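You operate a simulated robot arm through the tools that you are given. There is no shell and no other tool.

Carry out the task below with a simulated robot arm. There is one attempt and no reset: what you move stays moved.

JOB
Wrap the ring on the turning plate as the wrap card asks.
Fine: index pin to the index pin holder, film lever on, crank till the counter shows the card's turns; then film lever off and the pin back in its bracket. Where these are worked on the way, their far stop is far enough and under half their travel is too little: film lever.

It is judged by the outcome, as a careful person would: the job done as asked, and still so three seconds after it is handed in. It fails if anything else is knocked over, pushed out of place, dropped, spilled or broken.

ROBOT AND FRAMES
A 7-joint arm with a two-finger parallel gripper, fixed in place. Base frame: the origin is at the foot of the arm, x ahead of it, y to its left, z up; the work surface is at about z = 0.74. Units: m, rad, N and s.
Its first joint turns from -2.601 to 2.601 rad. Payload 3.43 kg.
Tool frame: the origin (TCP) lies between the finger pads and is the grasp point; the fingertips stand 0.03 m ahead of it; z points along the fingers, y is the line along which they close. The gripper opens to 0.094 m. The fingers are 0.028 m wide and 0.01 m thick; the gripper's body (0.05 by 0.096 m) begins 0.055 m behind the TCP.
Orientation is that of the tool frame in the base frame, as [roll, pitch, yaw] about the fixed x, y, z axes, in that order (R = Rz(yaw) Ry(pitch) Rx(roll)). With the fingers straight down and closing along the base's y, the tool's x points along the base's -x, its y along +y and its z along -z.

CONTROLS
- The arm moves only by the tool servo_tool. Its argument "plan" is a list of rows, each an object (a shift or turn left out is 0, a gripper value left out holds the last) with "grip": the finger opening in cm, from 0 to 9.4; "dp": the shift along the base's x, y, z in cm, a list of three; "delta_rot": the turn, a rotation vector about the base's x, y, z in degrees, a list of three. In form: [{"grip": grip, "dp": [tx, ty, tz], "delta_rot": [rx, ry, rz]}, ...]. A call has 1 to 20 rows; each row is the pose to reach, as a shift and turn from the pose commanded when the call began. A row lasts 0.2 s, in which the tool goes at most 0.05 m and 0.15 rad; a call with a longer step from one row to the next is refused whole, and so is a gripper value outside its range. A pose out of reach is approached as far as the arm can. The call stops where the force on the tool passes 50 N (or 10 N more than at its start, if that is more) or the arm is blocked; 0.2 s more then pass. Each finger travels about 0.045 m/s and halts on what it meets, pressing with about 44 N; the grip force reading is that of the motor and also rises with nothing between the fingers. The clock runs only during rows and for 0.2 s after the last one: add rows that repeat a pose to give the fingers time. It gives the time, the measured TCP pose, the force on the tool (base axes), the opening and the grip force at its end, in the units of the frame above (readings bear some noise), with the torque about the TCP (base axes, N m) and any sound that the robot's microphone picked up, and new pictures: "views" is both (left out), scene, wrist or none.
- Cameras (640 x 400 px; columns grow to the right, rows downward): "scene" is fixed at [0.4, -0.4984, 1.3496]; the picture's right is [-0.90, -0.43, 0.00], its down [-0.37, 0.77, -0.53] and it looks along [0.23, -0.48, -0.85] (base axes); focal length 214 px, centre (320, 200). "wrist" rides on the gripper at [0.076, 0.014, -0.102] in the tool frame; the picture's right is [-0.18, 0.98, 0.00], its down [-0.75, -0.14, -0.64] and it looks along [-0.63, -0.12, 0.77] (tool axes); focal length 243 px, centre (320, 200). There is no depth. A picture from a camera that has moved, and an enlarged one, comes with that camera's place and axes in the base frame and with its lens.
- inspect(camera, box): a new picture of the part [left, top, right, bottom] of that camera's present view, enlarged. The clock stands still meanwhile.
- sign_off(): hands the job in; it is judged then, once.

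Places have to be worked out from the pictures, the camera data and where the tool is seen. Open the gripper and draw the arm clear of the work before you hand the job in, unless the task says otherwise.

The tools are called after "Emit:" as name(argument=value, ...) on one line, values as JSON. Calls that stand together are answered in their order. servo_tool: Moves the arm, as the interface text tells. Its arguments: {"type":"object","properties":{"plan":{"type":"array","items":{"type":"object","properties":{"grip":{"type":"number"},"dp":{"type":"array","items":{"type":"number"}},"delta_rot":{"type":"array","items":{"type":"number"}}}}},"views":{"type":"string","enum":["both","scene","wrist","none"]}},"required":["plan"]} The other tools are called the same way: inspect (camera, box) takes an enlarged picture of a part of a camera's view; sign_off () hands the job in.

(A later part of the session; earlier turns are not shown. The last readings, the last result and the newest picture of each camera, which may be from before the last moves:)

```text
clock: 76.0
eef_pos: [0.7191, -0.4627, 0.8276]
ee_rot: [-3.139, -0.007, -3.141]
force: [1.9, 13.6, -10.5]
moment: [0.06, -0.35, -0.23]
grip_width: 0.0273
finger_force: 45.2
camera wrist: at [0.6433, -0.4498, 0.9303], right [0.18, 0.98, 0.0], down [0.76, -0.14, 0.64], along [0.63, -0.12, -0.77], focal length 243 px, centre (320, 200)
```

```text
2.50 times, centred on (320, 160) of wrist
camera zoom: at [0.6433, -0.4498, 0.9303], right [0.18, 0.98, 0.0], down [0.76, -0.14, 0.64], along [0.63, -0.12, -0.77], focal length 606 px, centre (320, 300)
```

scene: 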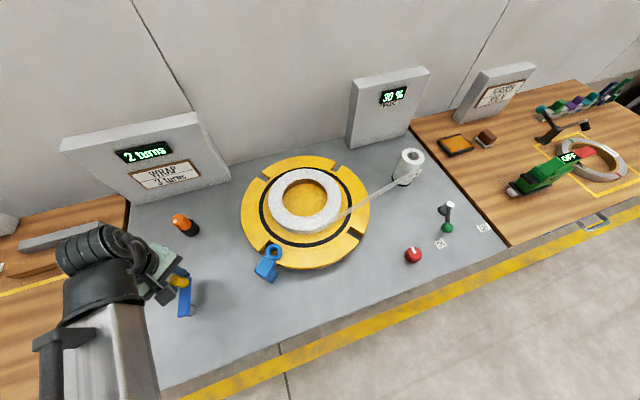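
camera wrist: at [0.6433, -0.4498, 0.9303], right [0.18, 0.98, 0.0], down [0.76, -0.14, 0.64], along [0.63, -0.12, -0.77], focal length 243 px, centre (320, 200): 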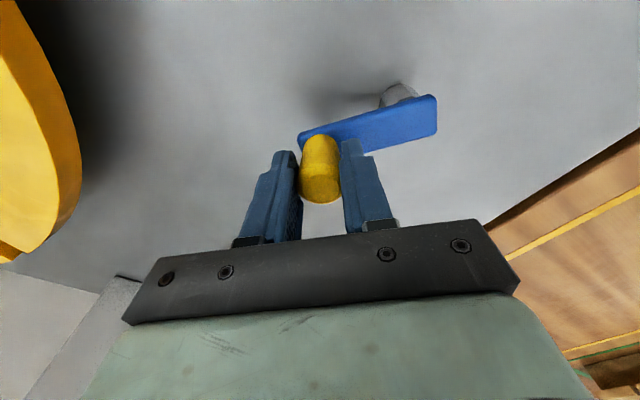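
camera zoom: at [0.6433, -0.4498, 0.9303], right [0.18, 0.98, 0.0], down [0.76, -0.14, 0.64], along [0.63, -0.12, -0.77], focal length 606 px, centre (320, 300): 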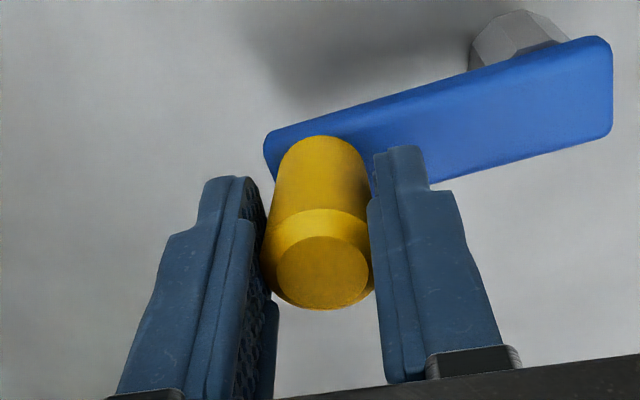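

Fine. Continue from −85° to −130°.

Emit:
servo_tool(plan=[{"grip": 0, "dp": [-0.53, 0.01, 0]}, {"grip": 0, "dp": [-1.06, 0.03, 0]}, {"grip": 0, "dp": [-1.59, 0.1, 0]}, {"grip": 0, "dp": [-2.1, 0.22, 0]}, {"grip": 0, "dp": [-2.61, 0.38, 0]}, {"grip": 0, "dp": [-3.1, 0.58, 0]}, {"grip": 0, "dp": [-3.57, 0.82, 0]}, {"grip": 0, "dp": [-4.03, 1.09, 0]}, {"grip": 0, "dp": [-4.46, 1.41, 0]}, {"grip": 0, "dp": [-4.46, 1.41, 0]}], views="both")

Emit:
inspect(camera="wrist", box=[200, 80, 440, 240])

Emit:
inspect(camera="scene", box=[60, 100, 400, 300])

```text
clock: 78.2
eef_pos: [0.6742, -0.4513, 0.8286]
ee_rot: [-3.139, -0.008, -3.14]
force: [-12.7, -9.3, -0.1]
moment: [-0.11, 0.08, 0.2]
grip_width: 0.0275
finger_force: 45.1
camera wrist: at [0.5974, -0.4363, 0.9309], right [0.18, 0.98, 0.0], down [0.76, -0.14, 0.64], along [0.63, -0.12, -0.77], focal length 243 px, centre (320, 200)
```

scene: 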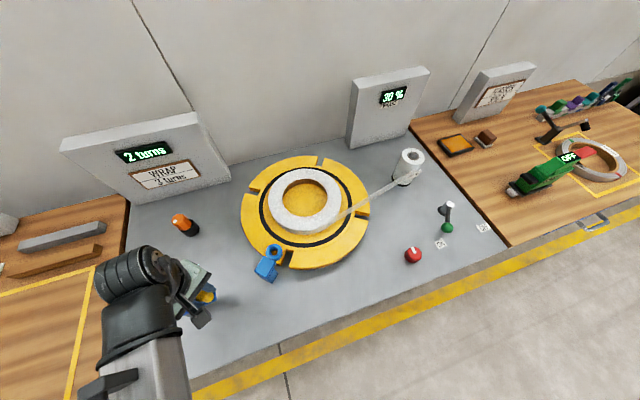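
wrist: 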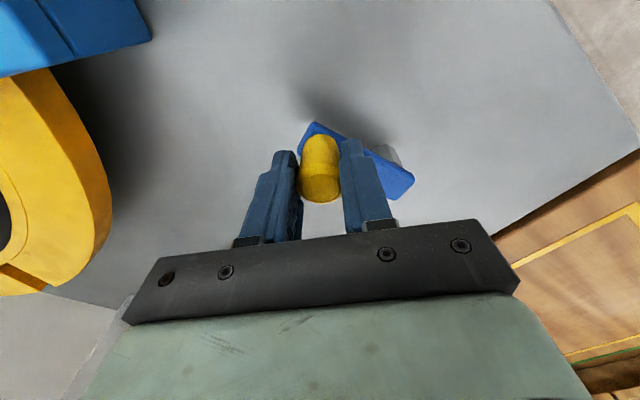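

```text
2.50 times, centred on (320, 160) of wrist
camera zoom: at [0.5974, -0.4363, 0.9309], right [0.18, 0.98, 0.0], down [0.76, -0.14, 0.64], along [0.63, -0.12, -0.77], focal length 606 px, centre (320, 300)
```

zoom: 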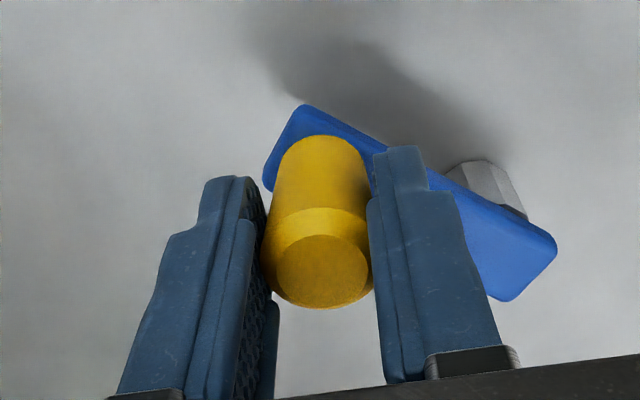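

```text
1.88 times, centred on (230, 200) of scene
camera zoom: at [0.4, -0.4984, 1.3496], right [-0.9, -0.43, 0.0], down [-0.37, 0.77, -0.53], along [0.23, -0.48, -0.85], focal length 404 px, centre (489, 200)
```

zoom: 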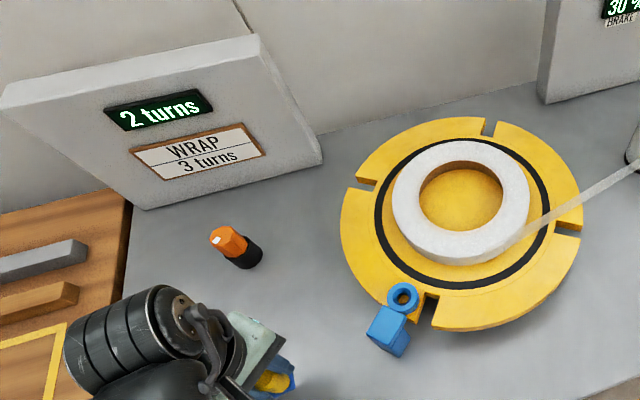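

Plate ≈890°. About 95° of crank remains; continue to −195° with a check well before the third turn completes.

Emit:
servo_tool(plan=[{"grip": 0, "dp": [-0.39, 0.29, 0]}, {"grip": 0, "dp": [-0.75, 0.69, 0]}, {"grip": 0, "dp": [-1.06, 1.12, 0]}, {"grip": 0, "dp": [-1.34, 1.57, 0]}, {"grip": 0, "dp": [-1.58, 2.05, 0]}, {"grip": 0, "dp": [-1.77, 2.54, 0]}, {"grip": 0, "dp": [-1.92, 3.05, 0]}, {"grip": 0, "dp": [-2.03, 3.57, 0]}, {"grip": 0, "dp": [-2.08, 4.09, 0]}, {"grip": 0, "dp": [-2.09, 4.62, 0]}, {"grip": 0, "dp": [-2.06, 5.14, 0]}, {"grip": 0, "dp": [-1.98, 5.66, 0]}, {"grip": 0, "dp": [-1.86, 6.17, 0]}, {"grip": 0, "dp": [-1.86, 6.17, 0]}], views="both")

Emit:
inspect(camera="wrist", box=[200, 80, 440, 240])

Emit:
inspect(camera="scene", box=[60, 100, 400, 300])

```text
clock: 81.2
eef_pos: [0.6554, -0.3869, 0.8267]
ee_rot: [3.139, -0.003, -3.137]
force: [0.0, 8.5, -1.1]
moment: [0.11, -0.33, 0.47]
grip_width: 0.0268
finger_force: 45.5
camera wrist: at [0.5798, -0.3738, 0.9299], right [0.18, 0.98, 0.0], down [0.76, -0.14, 0.64], along [0.63, -0.11, -0.77], focal length 243 px, centre (320, 200)
```

scene: 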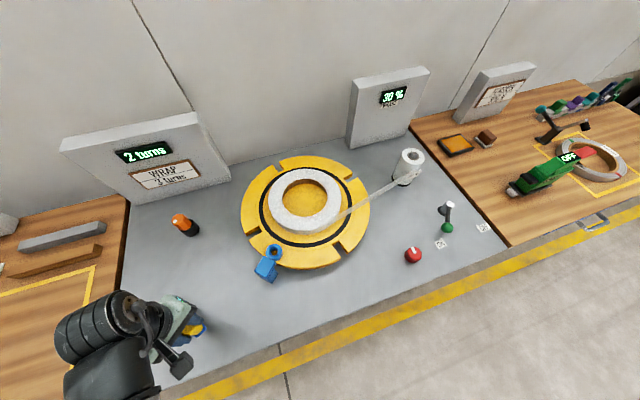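
wrist: 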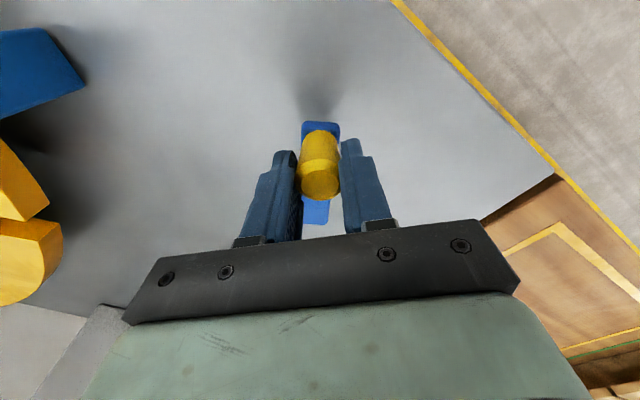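

```text
2.50 times, centred on (320, 160) of wrist
camera zoom: at [0.5798, -0.3738, 0.9299], right [0.18, 0.98, 0.0], down [0.76, -0.14, 0.64], along [0.63, -0.11, -0.77], focal length 606 px, centre (320, 300)
```

zoom: 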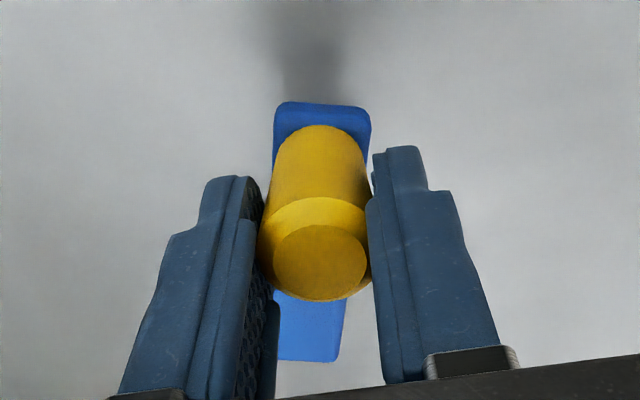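

```text
1.88 times, centred on (230, 200) of scene
camera zoom: at [0.4, -0.4984, 1.3496], right [-0.9, -0.43, 0.0], down [-0.37, 0.77, -0.53], along [0.23, -0.48, -0.85], focal length 404 px, centre (489, 200)
```

zoom: 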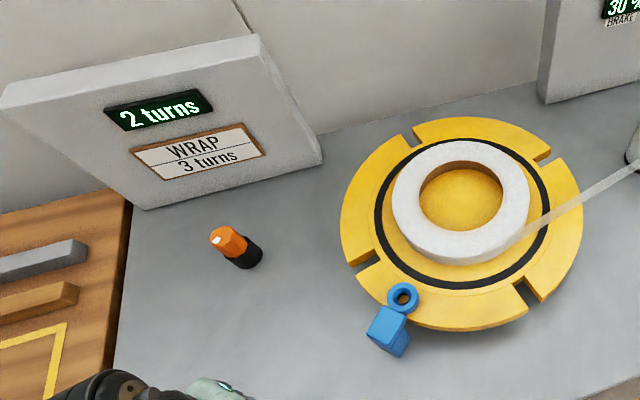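

Plate ≈1027°. ~26° of crank left. Go on to −217° and look at the notch alignment and counter.

Emit:
servo_tool(plan=[{"grip": 0, "dp": [0.16, 0.5, 0]}, {"grip": 0, "dp": [0.36, 0.99, 0]}, {"grip": 0, "dp": [0.6, 1.45, 0]}, {"grip": 0, "dp": [0.89, 1.89, 0]}, {"grip": 0, "dp": [1.02, 2.06, 0]}, {"grip": 0, "dp": [1.02, 2.06, 0]}], views="both")

Emit:
inspect(camera="scene", box=[60, 100, 400, 300])

Emit:
inspect(camera="scene", box=[230, 140, 390, 280])

```text
clock: 82.6
eef_pos: [0.6662, -0.3678, 0.8285]
ee_rot: [-3.141, -0.006, -3.14]
force: [-7.4, -1.5, -24.5]
moment: [-0.09, -0.26, -0.22]
grip_width: 0.0275
finger_force: 45.1
camera wrist: at [0.5905, -0.3544, 0.9302], right [0.18, 0.98, 0.0], down [0.76, -0.14, 0.64], along [0.63, -0.12, -0.77], focal length 243 px, centre (320, 200)
```

scene: 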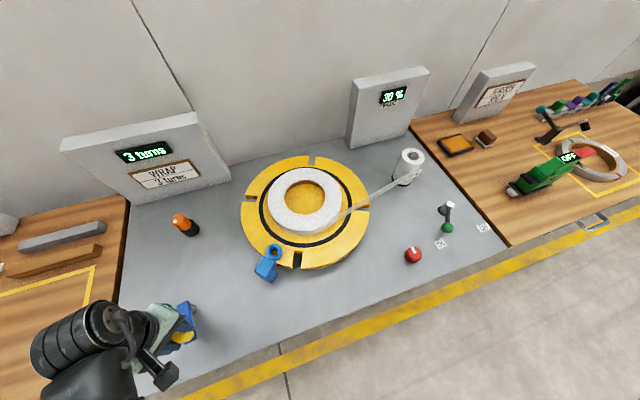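
wrist: 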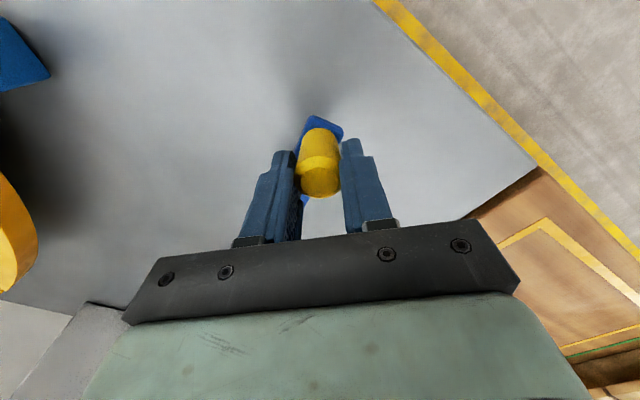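

```text
1.88 times, centred on (230, 200) of scene
camera zoom: at [0.4, -0.4984, 1.3496], right [-0.9, -0.43, 0.0], down [-0.37, 0.77, -0.53], along [0.23, -0.48, -0.85], focal length 404 px, centre (489, 200)
```

zoom: 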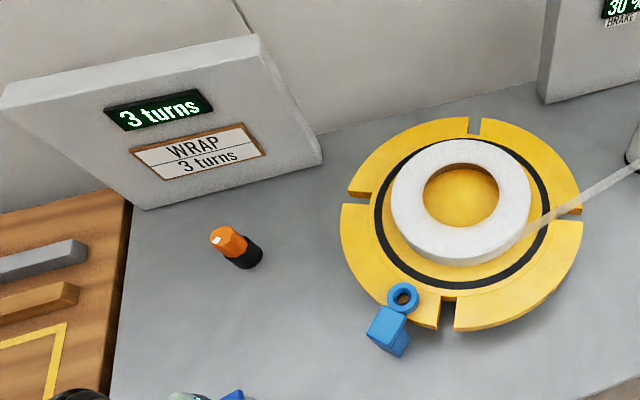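

```text
2.86 times, centred on (310, 210) of scene
camera zoom: at [0.4, -0.4984, 1.3496], right [-0.9, -0.43, 0.0], down [-0.37, 0.77, -0.53], along [0.23, -0.48, -0.85], focal length 613 px, centre (349, 171)
```

zoom: 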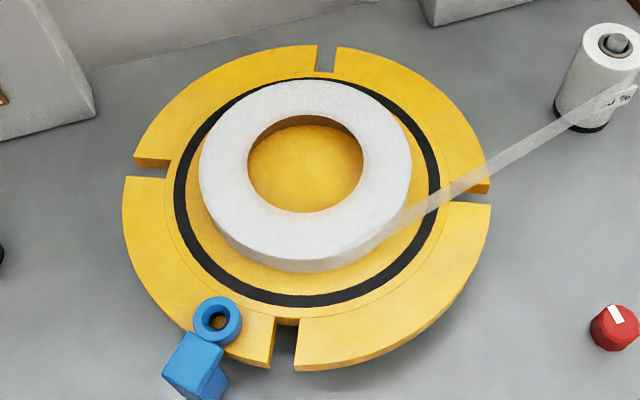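

Counter already reads 3, but the notch under the bracket is still ~17° short of alignment, which the pin needs. I'll advance ~7° more crank and compare the notches with their starting place.

Emit:
servo_tool(plan=[{"grip": 0, "dp": [0.18, 0.25, 0]}, {"grip": 0, "dp": [0.32, 0.41, 0]}, {"grip": 0, "dp": [0.46, 0.56, 0]}, {"grip": 0, "dp": [0.46, 0.56, 0]}], views="both")

Emit:
inspect(camera="scene", box=[230, 140, 390, 280])

Emit:
inspect(camera="scene", box=[60, 100, 240, 212])

```text
clock: 83.6
eef_pos: [0.6719, -0.3615, 0.8283]
ee_rot: [3.142, -0.003, -3.14]
force: [3.7, 5.2, -7.4]
moment: [0.19, -0.37, 0.09]
grip_width: 0.027
finger_force: 45.1
camera wrist: at [0.5963, -0.3477, 0.9307], right [0.18, 0.98, 0.0], down [0.76, -0.14, 0.64], along [0.63, -0.12, -0.77], focal length 243 px, centre (320, 200)
```

scene: 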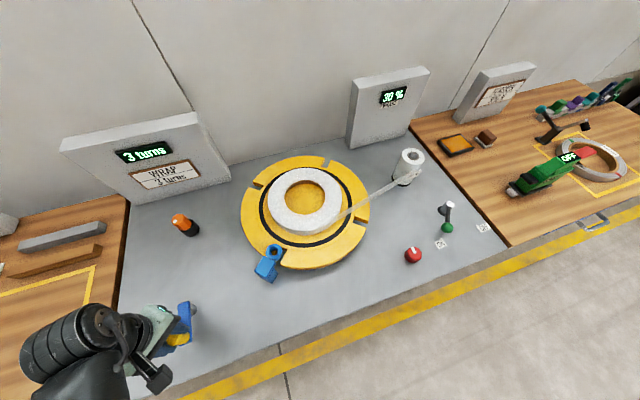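
wrist: 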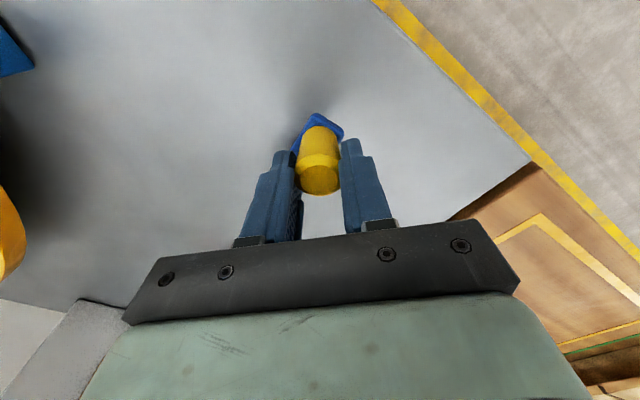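

```text
2.86 times, centred on (310, 210) of scene
camera zoom: at [0.4, -0.4984, 1.3496], right [-0.9, -0.43, 0.0], down [-0.37, 0.77, -0.53], along [0.23, -0.48, -0.85], focal length 613 px, centre (349, 171)
```

zoom: 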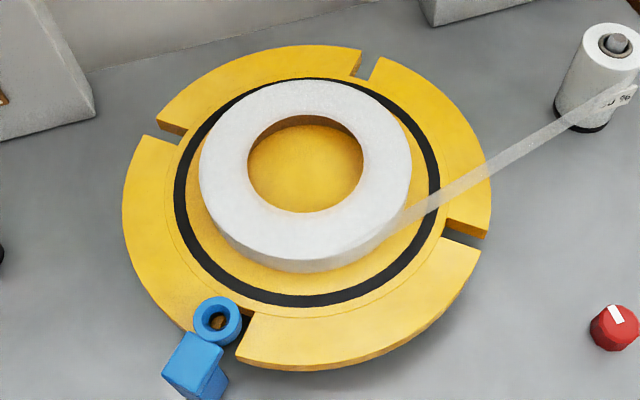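

```text
3.56 times, centred on (150, 156) of scene
camera zoom: at [0.4, -0.4984, 1.3496], right [-0.9, -0.43, 0.0], down [-0.37, 0.77, -0.53], along [0.23, -0.48, -0.85], focal length 763 px, centre (924, 356)
```

zoom: 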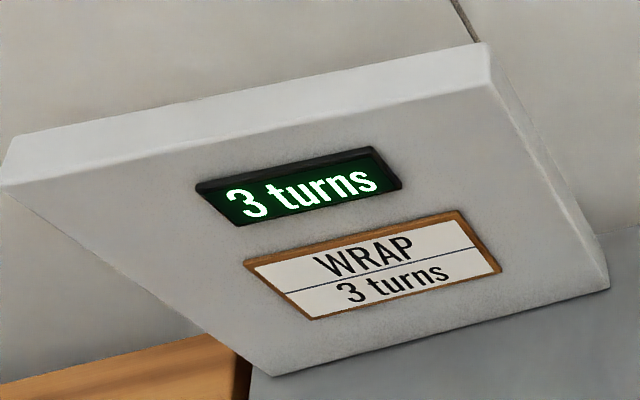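

Nearly aligned: notches are about 3–4° short of the starting alignment; counter reads 3. Advance ~2° more of crank.

Emit:
servo_tool(plan=[{"grip": 0, "dp": [0.07, 0.07, 0]}, {"grip": 0, "dp": [0.14, 0.14, 0]}, {"grip": 0, "dp": [0.14, 0.14, 0]}], views="none")

Emit:
inspect(camera="scene", box=[230, 140, 390, 280])

Emit:
inspect(camera="scene", box=[240, 220, 320, 290])

```text
clock: 84.4
eef_pos: [0.6729, -0.3598, 0.8283]
ee_rot: [-3.137, -0.004, -3.141]
force: [1.3, -2.3, 1.0]
moment: [-0.03, 0.07, -0.26]
grip_width: 0.0268
finger_force: 45.0
```

```text
2.86 times, centred on (310, 210) of scene
camera zoom: at [0.4, -0.4984, 1.3496], right [-0.9, -0.43, 0.0], down [-0.37, 0.77, -0.53], along [0.23, -0.48, -0.85], focal length 613 px, centre (349, 171)
```

zoom: 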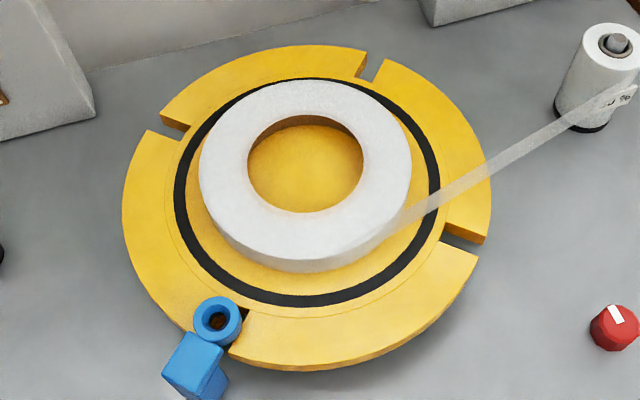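

```text
5.71 times, centred on (280, 255) of scene
camera zoom: at [0.4, -0.4984, 1.3496], right [-0.9, -0.43, 0.0], down [-0.37, 0.77, -0.53], along [0.23, -0.48, -0.85], focal length 1226 px, centre (549, -114)
```

zoom: 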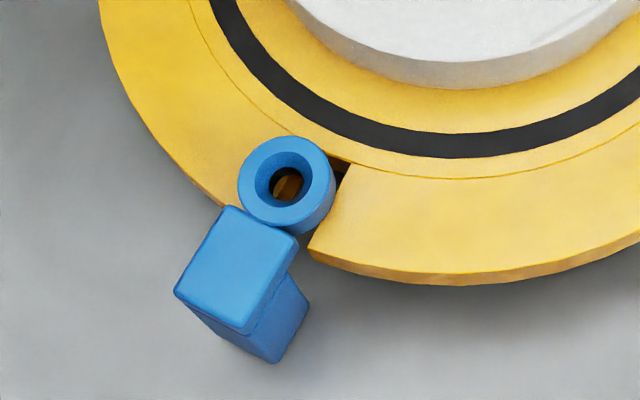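

About 1.5° of plate left. One small nudge, then look through the bush again.

Emit:
servo_tool(plan=[{"grip": 0, "dp": [0.07, 0.07, 0]}, {"grip": 0, "dp": [0.07, 0.07, 0]}], views="none")

Emit:
inspect(camera="scene", box=[230, 140, 390, 280])

Emit:
inspect(camera="scene", box=[240, 220, 320, 290])

```text
clock: 85.0
eef_pos: [0.6732, -0.361, 0.8281]
ee_rot: [-3.139, -0.004, -3.141]
force: [3.6, -5.5, 8.2]
moment: [-0.11, 0.46, -0.28]
grip_width: 0.0268
finger_force: 44.5
```

```text
2.86 times, centred on (310, 210) of scene
camera zoom: at [0.4, -0.4984, 1.3496], right [-0.9, -0.43, 0.0], down [-0.37, 0.77, -0.53], along [0.23, -0.48, -0.85], focal length 613 px, centre (349, 171)
```

zoom: 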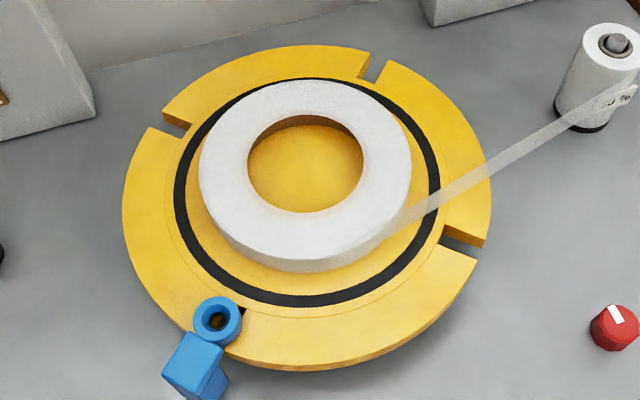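

```text
5.71 times, centred on (280, 255) of scene
camera zoom: at [0.4, -0.4984, 1.3496], right [-0.9, -0.43, 0.0], down [-0.37, 0.77, -0.53], along [0.23, -0.48, -0.85], focal length 1226 px, centre (549, -114)
```

zoom: 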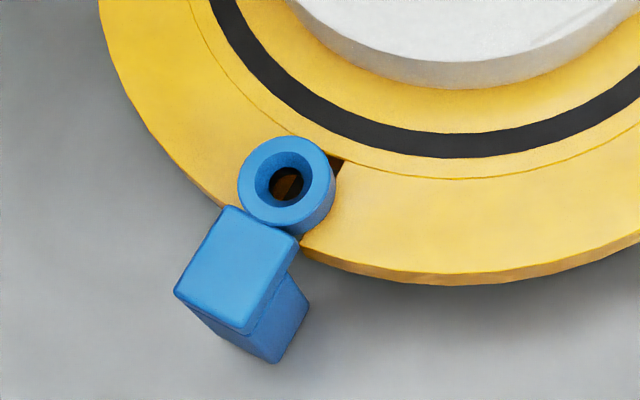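

Notches now coincide with the starting alignment. I'll release the knob and see whether the plate stays.

Emit:
servo_tool(plan=[{"grip": 4.5}, {"grip": 4.5}, {"grip": 4.5}, {"grip": 4.5}], views="both")

Emit:
inspect(camera="scene", box=[230, 140, 390, 280])

Emit:
inspect(camera="scene", box=[240, 220, 320, 290])

```text
clock: 86.0
eef_pos: [0.6728, -0.3582, 0.8278]
ee_rot: [-3.14, -0.004, -3.139]
force: [-0.2, 0.7, 0.1]
moment: [0.01, 0.04, 0.0]
grip_width: 0.045
finger_force: 0.1
camera wrist: at [0.5972, -0.3457, 0.9304], right [0.18, 0.98, 0.0], down [0.76, -0.14, 0.64], along [0.63, -0.12, -0.77], focal length 243 px, centre (320, 200)
```

scene: 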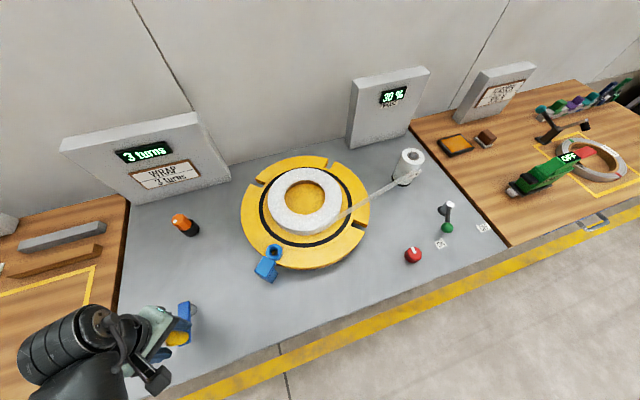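
wrist: 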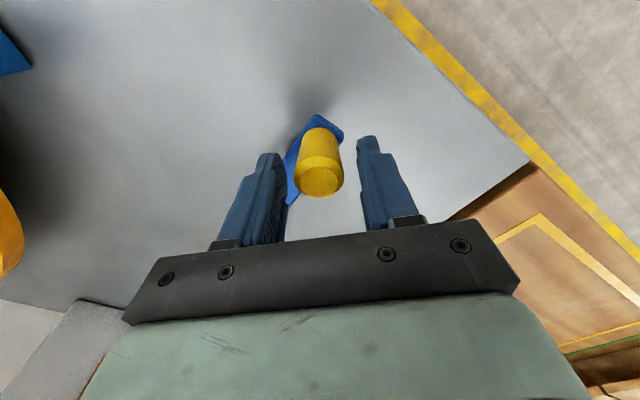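

```text
2.86 times, centred on (310, 210) of scene
camera zoom: at [0.4, -0.4984, 1.3496], right [-0.9, -0.43, 0.0], down [-0.37, 0.77, -0.53], along [0.23, -0.48, -0.85], focal length 613 px, centre (349, 171)
```

zoom: 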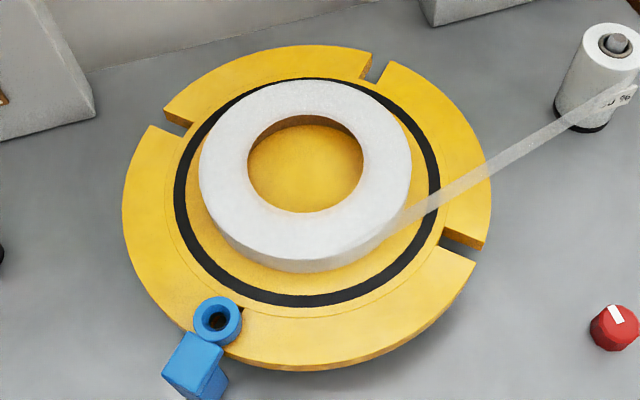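

```text
5.71 times, centred on (280, 255) of scene
camera zoom: at [0.4, -0.4984, 1.3496], right [-0.9, -0.43, 0.0], down [-0.37, 0.77, -0.53], along [0.23, -0.48, -0.85], focal length 1226 px, centre (549, -114)
```

zoom: 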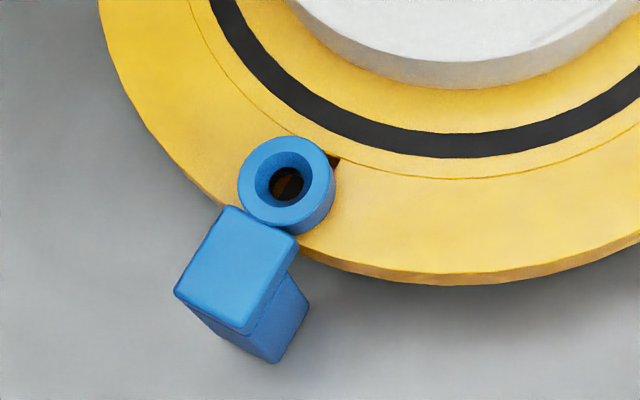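

Plate settled in alignment, bore under the bush clear, counter at 3 turns. Now rise off the crank and travel back to the film lever's +x side.

Emit:
servo_tool(plan=[{"grip": 6, "dp": [0, 0, 3]}, {"grip": 6, "dp": [0, 0, 7]}, {"dp": [0, 0, 11.5]}, {"dp": [0, 0, 16]}, {"dp": [-1, -1, 20]}, {"dp": [-4.2, -4.5, 20]}, {"dp": [-7.4, -8, 20]}, {"dp": [-10.6, -11.5, 20]}, {"dp": [-13.8, -15, 20]}, {"dp": [-17, -18.5, 20]}, {"dp": [-20.2, -22, 20]}, {"dp": [-23.4, -25.5, 20]}, {"dp": [-26.6, -29, 20]}, {"dp": [-29.8, -32.5, 20]}, {"dp": [-33, -36, 20]}, {"dp": [-36.2, -39.5, 20]}, {"dp": [-39.4, -43, 20]}, {"dp": [-42.5, -46.5, 20]}, {"dp": [-44.3, -50, 20]}, {"dp": [-44.3, -52, 20]}], views="both")

Emit:
inspect(camera="wrist", box=[160, 0, 420, 180])

```text
clock: 90.2
eef_pos: [0.2298, -0.8783, 1.0275]
ee_rot: [-3.138, -0.004, -3.14]
force: [0.3, -0.8, 0.5]
moment: [0.01, 0.01, 0.06]
grip_width: 0.0603
finger_force: 0.1
camera wrist: at [0.1536, -0.8643, 1.1291], right [0.18, 0.98, 0.0], down [0.76, -0.14, 0.64], along [0.63, -0.12, -0.77], focal length 243 px, centre (320, 200)
```

scene: 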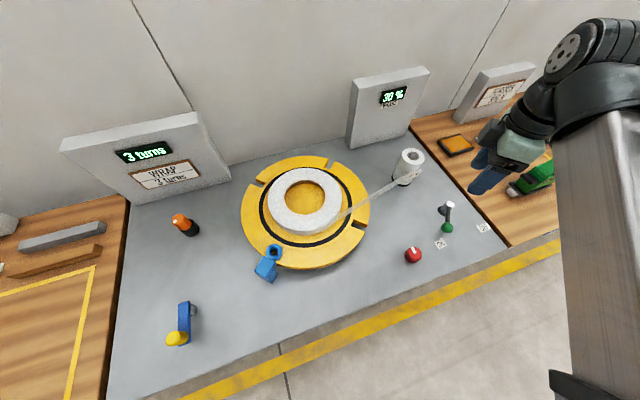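
wrist: 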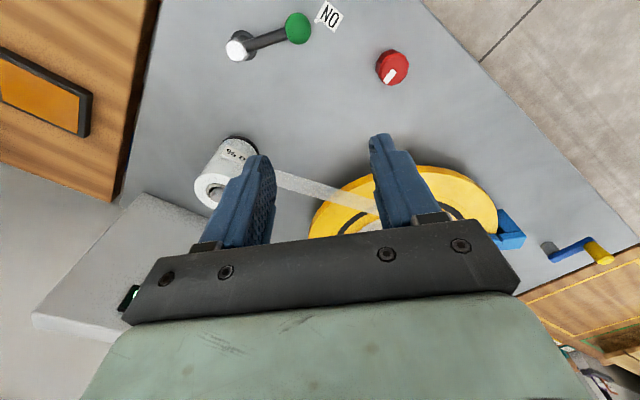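

```text
2.22 times, centred on (290, 90) of wrist
camera zoom: at [0.1536, -0.8643, 1.1291], right [0.18, 0.98, 0.0], down [0.76, -0.14, 0.64], along [0.63, -0.12, -0.77], focal length 539 px, centre (387, 444)
```

zoom: 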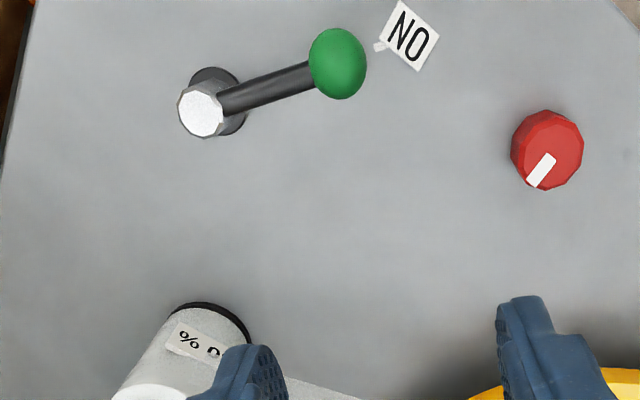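

Ball now at ≈[0.178,-0.896]. With fingers closed I'll lower on its +x side and pause to verify.

Emit:
servo_tool(plan=[{"grip": 0, "dp": [-0.3, -0.8, -4]}, {"grip": 0, "dp": [-0.52, -1.48, -8.5]}, {"grip": 0, "dp": [-0.52, -1.48, -13]}, {"grip": 0, "dp": [-0.52, -1.48, -17.5]}, {"grip": 0, "dp": [-0.52, -1.48, -20.5]}, {"grip": 0, "dp": [-0.52, -1.48, -20.5]}], views="both")

Emit:
inspect(camera="wrist", box=[200, 60, 440, 220])

```text
clock: 91.6
eef_pos: [0.2238, -0.8933, 0.8218]
ee_rot: [-3.141, -0.004, -3.14]
force: [-0.5, -0.4, -0.5]
moment: [0.0, 0.01, -0.02]
grip_width: 0.0001
finger_force: 32.7
camera wrist: at [0.1474, -0.8792, 0.9249], right [0.18, 0.98, 0.0], down [0.76, -0.14, 0.64], along [0.63, -0.12, -0.77], focal length 243 px, centre (320, 200)
```

scene: 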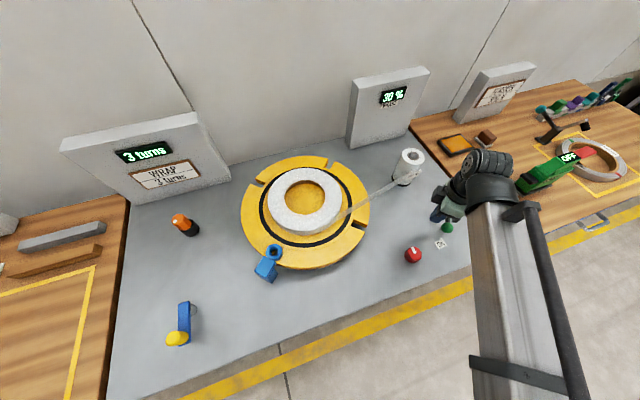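
wrist: 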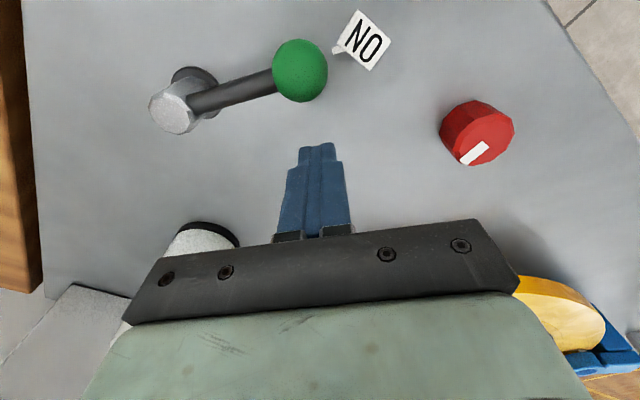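

```text
2.50 times, centred on (320, 140) of wrist
camera zoom: at [0.1474, -0.8792, 0.9249], right [0.18, 0.98, 0.0], down [0.76, -0.14, 0.64], along [0.63, -0.12, -0.77], focal length 606 px, centre (320, 350)
```

zoom: 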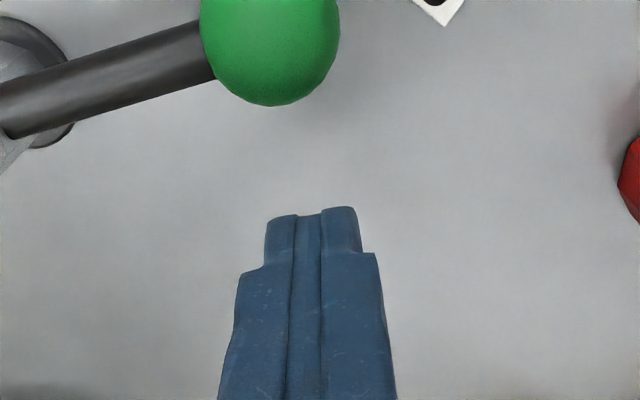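

Clear. Lower to tip z≈0.762 and push the ball back along the arc toward OFF.

Emit:
servo_tool(plan=[{"grip": 0, "dp": [0, 0, -1.5]}, {"grip": 0, "dp": [0, 0, -3.05]}, {"grip": 0, "dp": [-0.9, 0, -3.05]}, {"grip": 0, "dp": [-1.71, 0.02, -3.05]}, {"grip": 0, "dp": [-2.5, 0.2, -3.05]}, {"grip": 0, "dp": [-3.25, 0.34, -3.05]}, {"grip": 0, "dp": [-4.3, 0.38, -3.05]}, {"grip": 0, "dp": [-5.29, 0.37, -3.05]}, {"grip": 0, "dp": [-6.35, 0.15, -3.05]}, {"grip": 0, "dp": [-7.41, -0.19, -3.05]}, {"grip": 0, "dp": [-8.4, -0.8, -3.05]}, {"grip": 0, "dp": [-9.42, -1.45, -3.05]}, {"grip": 0, "dp": [-9.42, -1.45, -3.05]}], views="both")

```text
clock: 94.4
eef_pos: [0.1292, -0.9115, 0.7939]
ee_rot: [-3.14, -0.004, -3.14]
force: [0.2, 0.0, -0.6]
moment: [-0.02, 0.04, 0.01]
grip_width: 0.0
finger_force: 32.8
camera wrist: at [0.054, -0.8963, 0.8951], right [0.18, 0.98, 0.0], down [0.76, -0.14, 0.64], along [0.63, -0.12, -0.77], focal length 243 px, centre (320, 200)
```

scene: 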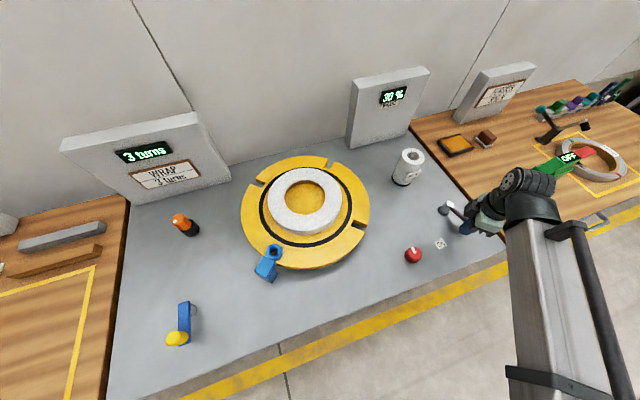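
wrist: 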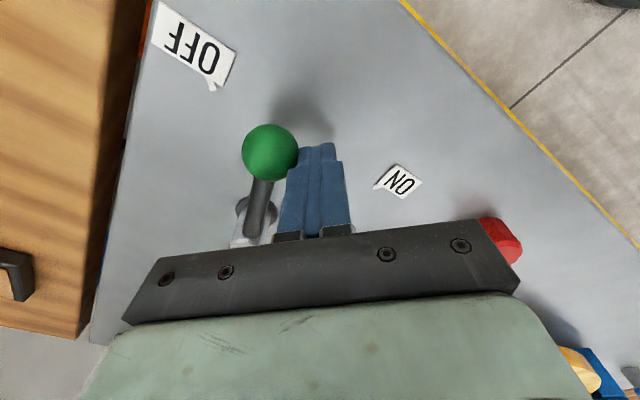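

Film is cut off already; push on to the OFF far stop.

Emit:
servo_tool(plan=[{"grip": 0, "dp": [-0.85, -0.85, 0]}, {"grip": 0, "dp": [-1.59, -1.8, 0]}, {"grip": 0, "dp": [-2.0, -2.5, 0]}, {"grip": 0, "dp": [-2.35, -3.3, 0]}, {"grip": 0, "dp": [-2.4, -3.6, 0]}, {"grip": 0, "dp": [-2.4, -3.6, 0]}], views="both")

Emit:
inspect(camera="scene", box=[400, 150, 540, 270])

```text
clock: 95.8
eef_pos: [0.1085, -0.9441, 0.7934]
ee_rot: [3.141, -0.003, -3.14]
force: [1.7, 10.1, -2.8]
moment: [0.22, -0.05, 0.03]
grip_width: 0.0
finger_force: 33.1
camera wrist: at [0.0311, -0.9304, 0.8948], right [0.18, 0.98, 0.0], down [0.76, -0.14, 0.64], along [0.63, -0.12, -0.77], focal length 243 px, centre (320, 200)
```

scene: 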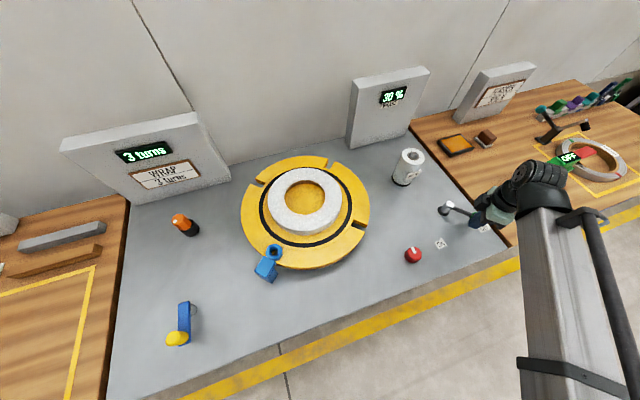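
wrist: 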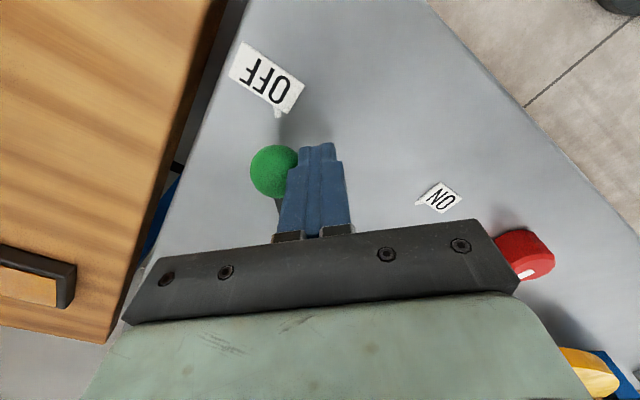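

```text
3.33 times, centred on (470, 210) of scene
camera zoom: at [0.4, -0.4984, 1.3496], right [-0.9, -0.43, 0.0], down [-0.37, 0.77, -0.53], along [0.23, -0.48, -0.85], focal length 715 px, centre (-180, 167)
```

zoom: 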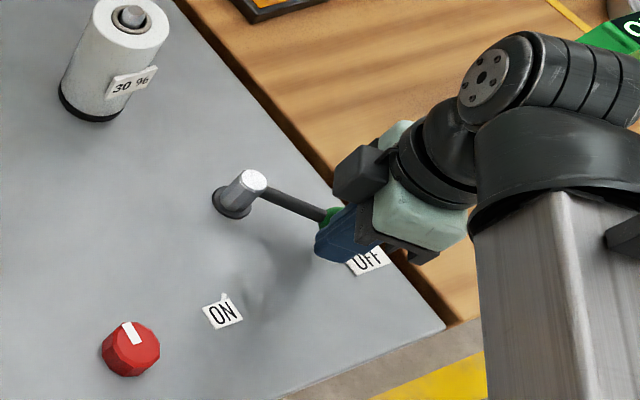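

Lever is at the OFF stop (10 N reaction). Back off, rise, and travel toward the pin in the holder.

Emit:
servo_tool(plan=[{"grip": 0, "dp": [0, 1, 0]}, {"grip": 0, "dp": [0, 2.2, 0]}, {"grip": 0, "dp": [0, 2.5, 4]}, {"grip": 0, "dp": [0, 3, 8.5]}, {"grip": 0, "dp": [0, 3.5, 13]}, {"grip": 0, "dp": [1, 4, 17.5]}, {"grip": 0, "dp": [2, 5, 22]}, {"grip": 7, "dp": [6, 7, 23]}, {"grip": 7, "dp": [10.3, 9, 23]}, {"grip": 7, "dp": [14.6, 11, 23]}, {"grip": 7, "dp": [18.9, 13, 23]}, {"grip": 7, "dp": [23.2, 15, 23]}, {"grip": 7, "dp": [27.5, 17, 23]}, {"grip": 7, "dp": [31.8, 19, 23]}, {"grip": 7, "dp": [36.1, 21, 23]}, {"grip": 7, "dp": [40.4, 23, 23]}, {"grip": 7, "dp": [44.7, 25, 23]}, {"grip": 7, "dp": [49, 27, 23]}], views="scene")

Emit:
inspect(camera="scene", box=[400, 150, 540, 270])

```text
clock: 99.6
eef_pos: [0.5978, -0.6741, 1.0263]
ee_rot: [-3.139, -0.003, 3.14]
force: [-0.3, -0.4, 0.3]
moment: [-0.04, -0.03, 0.01]
grip_width: 0.0699
finger_force: 0.0
```

scene: 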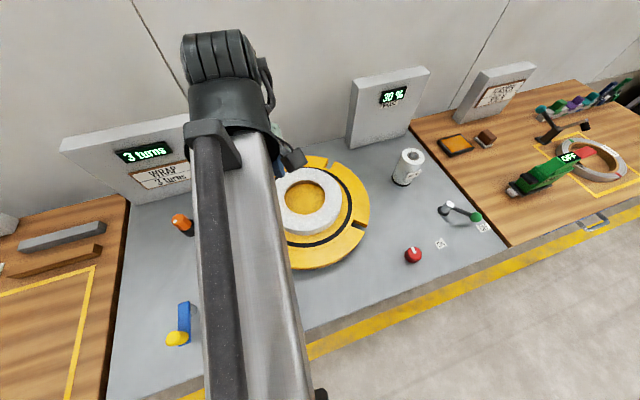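

```text
3.33 times, centred on (470, 210) of scene
camera zoom: at [0.4, -0.4984, 1.3496], right [-0.9, -0.43, 0.0], down [-0.37, 0.77, -0.53], along [0.23, -0.48, -0.85], focal length 715 px, centre (-180, 167)
```

zoom: 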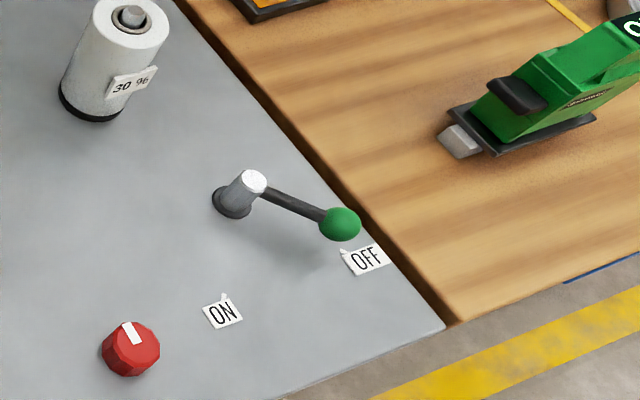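

Lever is fully OFF as at the start. Continue to above the pin in its holder.

Emit:
servo_tool(plan=[{"grip": 7, "dp": [4.5, 1.7, 0]}, {"dp": [9, 3.4, 0]}, {"dp": [13.5, 5.1, 0]}, {"dp": [18, 6.8, 0]}, {"dp": [22.5, 8.5, 0]}, {"dp": [26, 9.8, 0]}, {"dp": [27.5, 10.35, -3]}, {"dp": [27.5, 10.35, -7]}, {"dp": [27.5, 10.35, -11]}, {"dp": [27.5, 10.35, -11]}], views="both")

Emit:
inspect(camera="wrist", box=[220, 60, 420, 220])

Emit:
inspect(camera="scene", box=[60, 100, 400, 300])

```text
clock: 101.8
eef_pos: [0.8703, -0.5733, 0.9128]
ee_rot: [-3.14, -0.004, -3.14]
force: [0.4, -0.5, -0.5]
moment: [0.02, -0.01, 0.01]
grip_width: 0.07
finger_force: 0.1
camera wrist: at [0.7945, -0.5583, 1.015], right [0.18, 0.98, 0.0], down [0.76, -0.14, 0.64], along [0.63, -0.12, -0.77], focal length 243 px, centre (320, 200)
```

scene: 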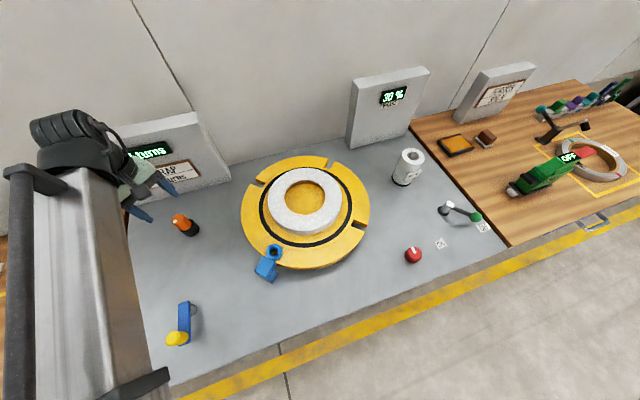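
wrist: 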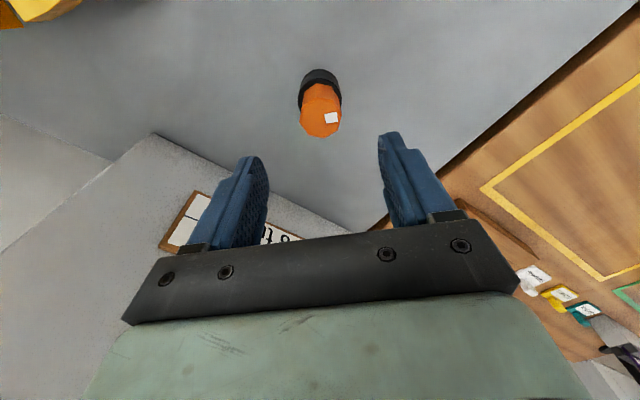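

```text
2.50 times, centred on (320, 140) of wrist
camera zoom: at [0.7945, -0.5583, 1.015], right [0.18, 0.98, 0.0], down [0.76, -0.14, 0.64], along [0.63, -0.12, -0.77], focal length 606 px, centre (320, 350)
```

zoom: 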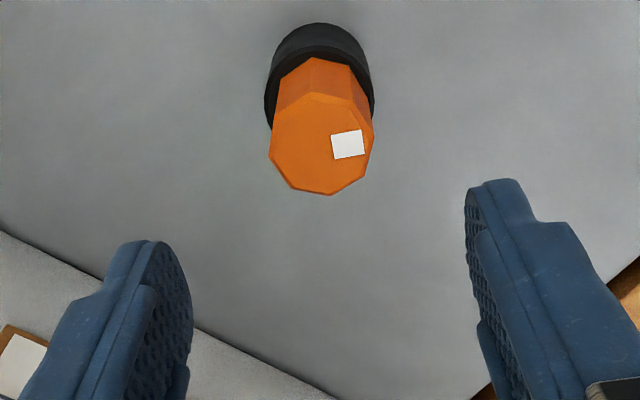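

```text
1.88 times, centred on (230, 200) of scene
camera zoom: at [0.4, -0.4984, 1.3496], right [-0.9, -0.43, 0.0], down [-0.37, 0.77, -0.53], along [0.23, -0.48, -0.85], focal length 404 px, centre (489, 200)
```

zoom: 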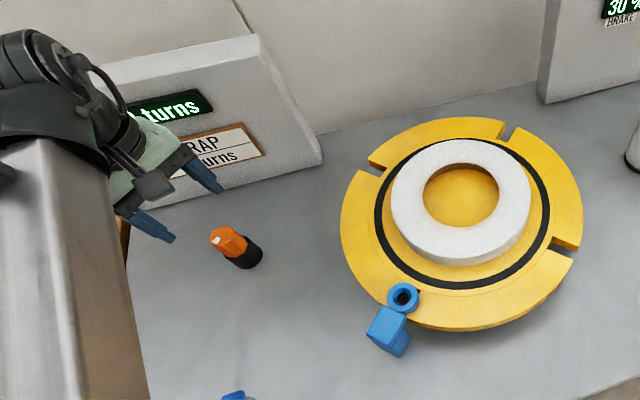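

Plate notches remain aligned and the pin stands upright. Descend over its head to TCP z≈0.818 and grip.

Emit:
servo_tool(plan=[{"grip": 7, "dp": [0, 0.05, -3]}, {"dp": [0, 0.05, -6]}, {"dp": [0, 0.05, -8.3]}, {"dp": [0, 0.05, -9.45]}, {"dp": [0, 0.05, -9.45]}], views="wrist")

Emit:
inspect(camera="wrist", box=[220, 80, 420, 240])

```text
clock: 103.0
eef_pos: [0.8714, -0.5723, 0.8192]
ee_rot: [-3.138, -0.004, -3.139]
force: [0.2, 0.4, -0.2]
moment: [0.01, 0.0, 0.03]
grip_width: 0.0701
finger_force: 0.1
camera wrist: at [0.7957, -0.5575, 0.921], right [0.18, 0.98, 0.0], down [0.76, -0.14, 0.64], along [0.63, -0.12, -0.77], focal length 243 px, centre (320, 200)
```

wrist: 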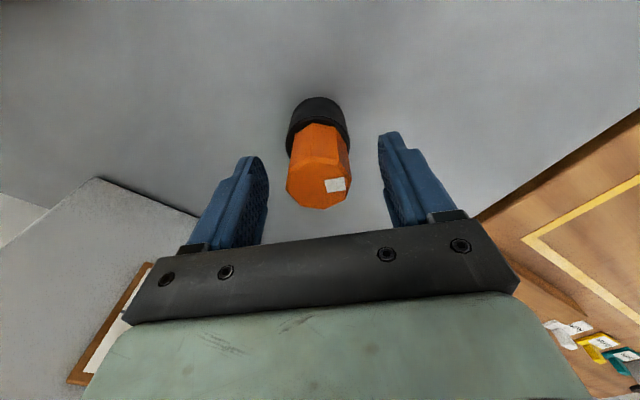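

```text
2.50 times, centred on (320, 160) of wrist
camera zoom: at [0.7957, -0.5575, 0.921], right [0.18, 0.98, 0.0], down [0.76, -0.14, 0.64], along [0.63, -0.12, -0.77], focal length 606 px, centre (320, 300)
```

zoom: 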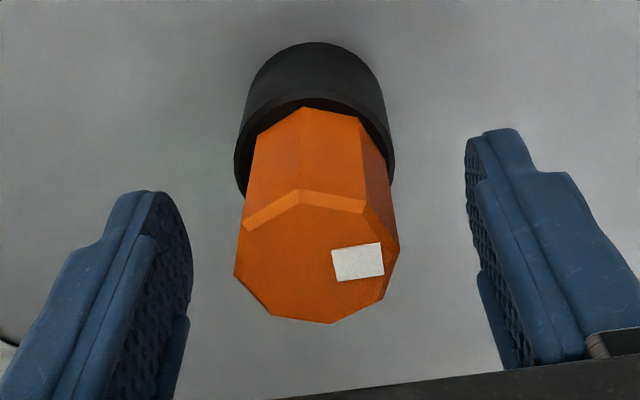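

Well centred. Close on the head.

Emit:
servo_tool(plan=[{"grip": 0, "dp": [0, 0, -0.1]}, {"grip": 0, "dp": [0, 0, -0.1]}, {"grip": 0, "dp": [0, 0, -0.1]}, {"grip": 0, "dp": [0, 0, -0.1]}, {"grip": 0, "dp": [0, 0, -0.1]}, {"grip": 0, "dp": [0, 0, -0.1]}], views="wrist")

Emit:
inspect(camera="wrist", box=[220, 80, 420, 240])

```text
clock: 104.4
eef_pos: [0.8712, -0.5711, 0.8174]
ee_rot: [-3.141, -0.004, -3.14]
force: [0.7, -1.4, 0.6]
moment: [0.05, -0.02, -0.02]
grip_width: 0.0352
finger_force: 44.0
camera wrist: at [0.7958, -0.5576, 0.9203], right [0.18, 0.98, 0.0], down [0.76, -0.14, 0.64], along [0.63, -0.12, -0.77], focal length 243 px, centre (320, 200)
```

wrist: 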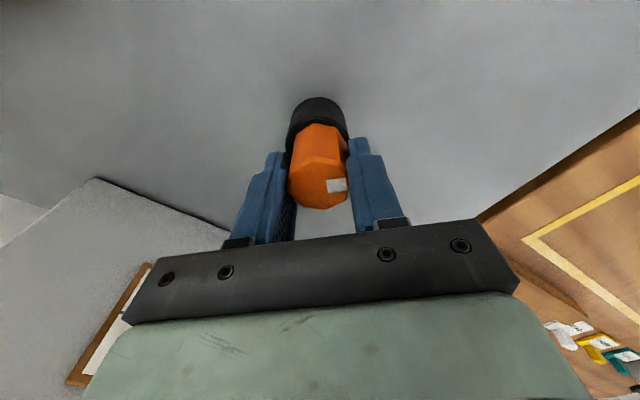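

```text
2.50 times, centred on (320, 160) of wrist
camera zoom: at [0.7958, -0.5576, 0.9203], right [0.18, 0.98, 0.0], down [0.76, -0.14, 0.64], along [0.63, -0.12, -0.77], focal length 606 px, centre (320, 300)
```

zoom: 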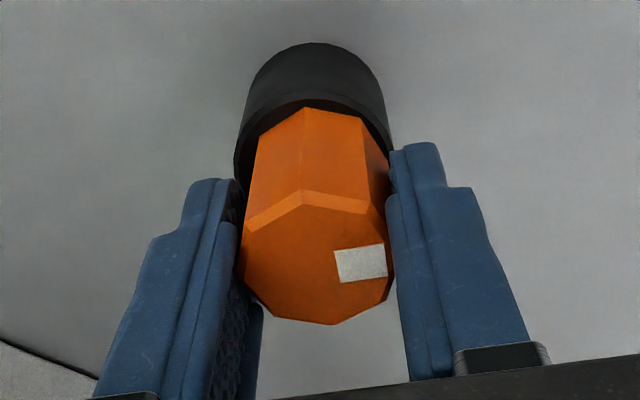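

Gripped at 35 mm. Lift slowly, straight up.

Emit:
servo_tool(plan=[{"grip": 0, "dp": [0, 0, 0.2]}, {"grip": 0, "dp": [0, 0, 0.4]}, {"grip": 0, "dp": [0, 0, 0.7]}, {"grip": 0, "dp": [0, 0, 1.0]}, {"grip": 0, "dp": [0, 0, 1.3]}, {"grip": 0, "dp": [0, 0, 1.6]}, {"grip": 0, "dp": [0, 0, 2.0]}], views="wrist")

Emit:
inspect(camera="wrist", box=[220, 80, 420, 240])

```text
clock: 106.0
eef_pos: [0.8713, -0.5714, 0.836]
ee_rot: [-3.14, -0.004, -3.14]
force: [-0.1, -0.1, -0.9]
moment: [0.01, -0.01, -0.03]
grip_width: 0.0349
finger_force: 44.0
camera wrist: at [0.7957, -0.5579, 0.9394], right [0.18, 0.98, 0.0], down [0.76, -0.14, 0.64], along [0.63, -0.12, -0.77], focal length 243 px, centre (320, 200)
```

wrist: 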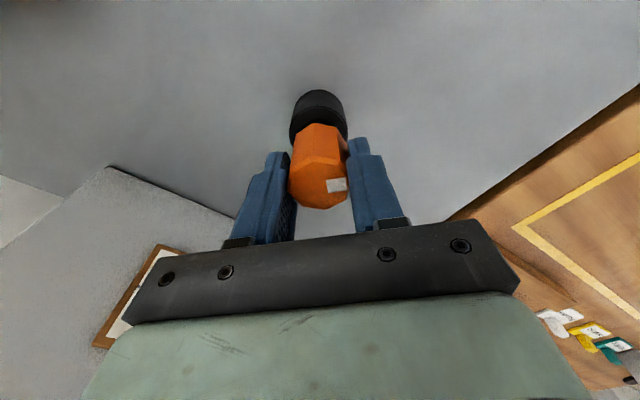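

```text
2.50 times, centred on (320, 160) of wrist
camera zoom: at [0.7957, -0.5579, 0.9394], right [0.18, 0.98, 0.0], down [0.76, -0.14, 0.64], along [0.63, -0.12, -0.77], focal length 606 px, centre (320, 300)
```

zoom: 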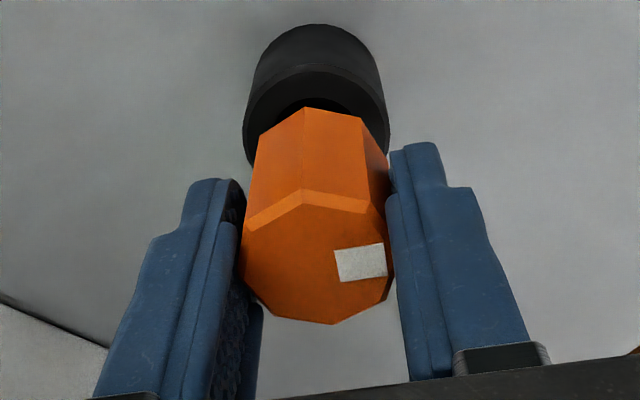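

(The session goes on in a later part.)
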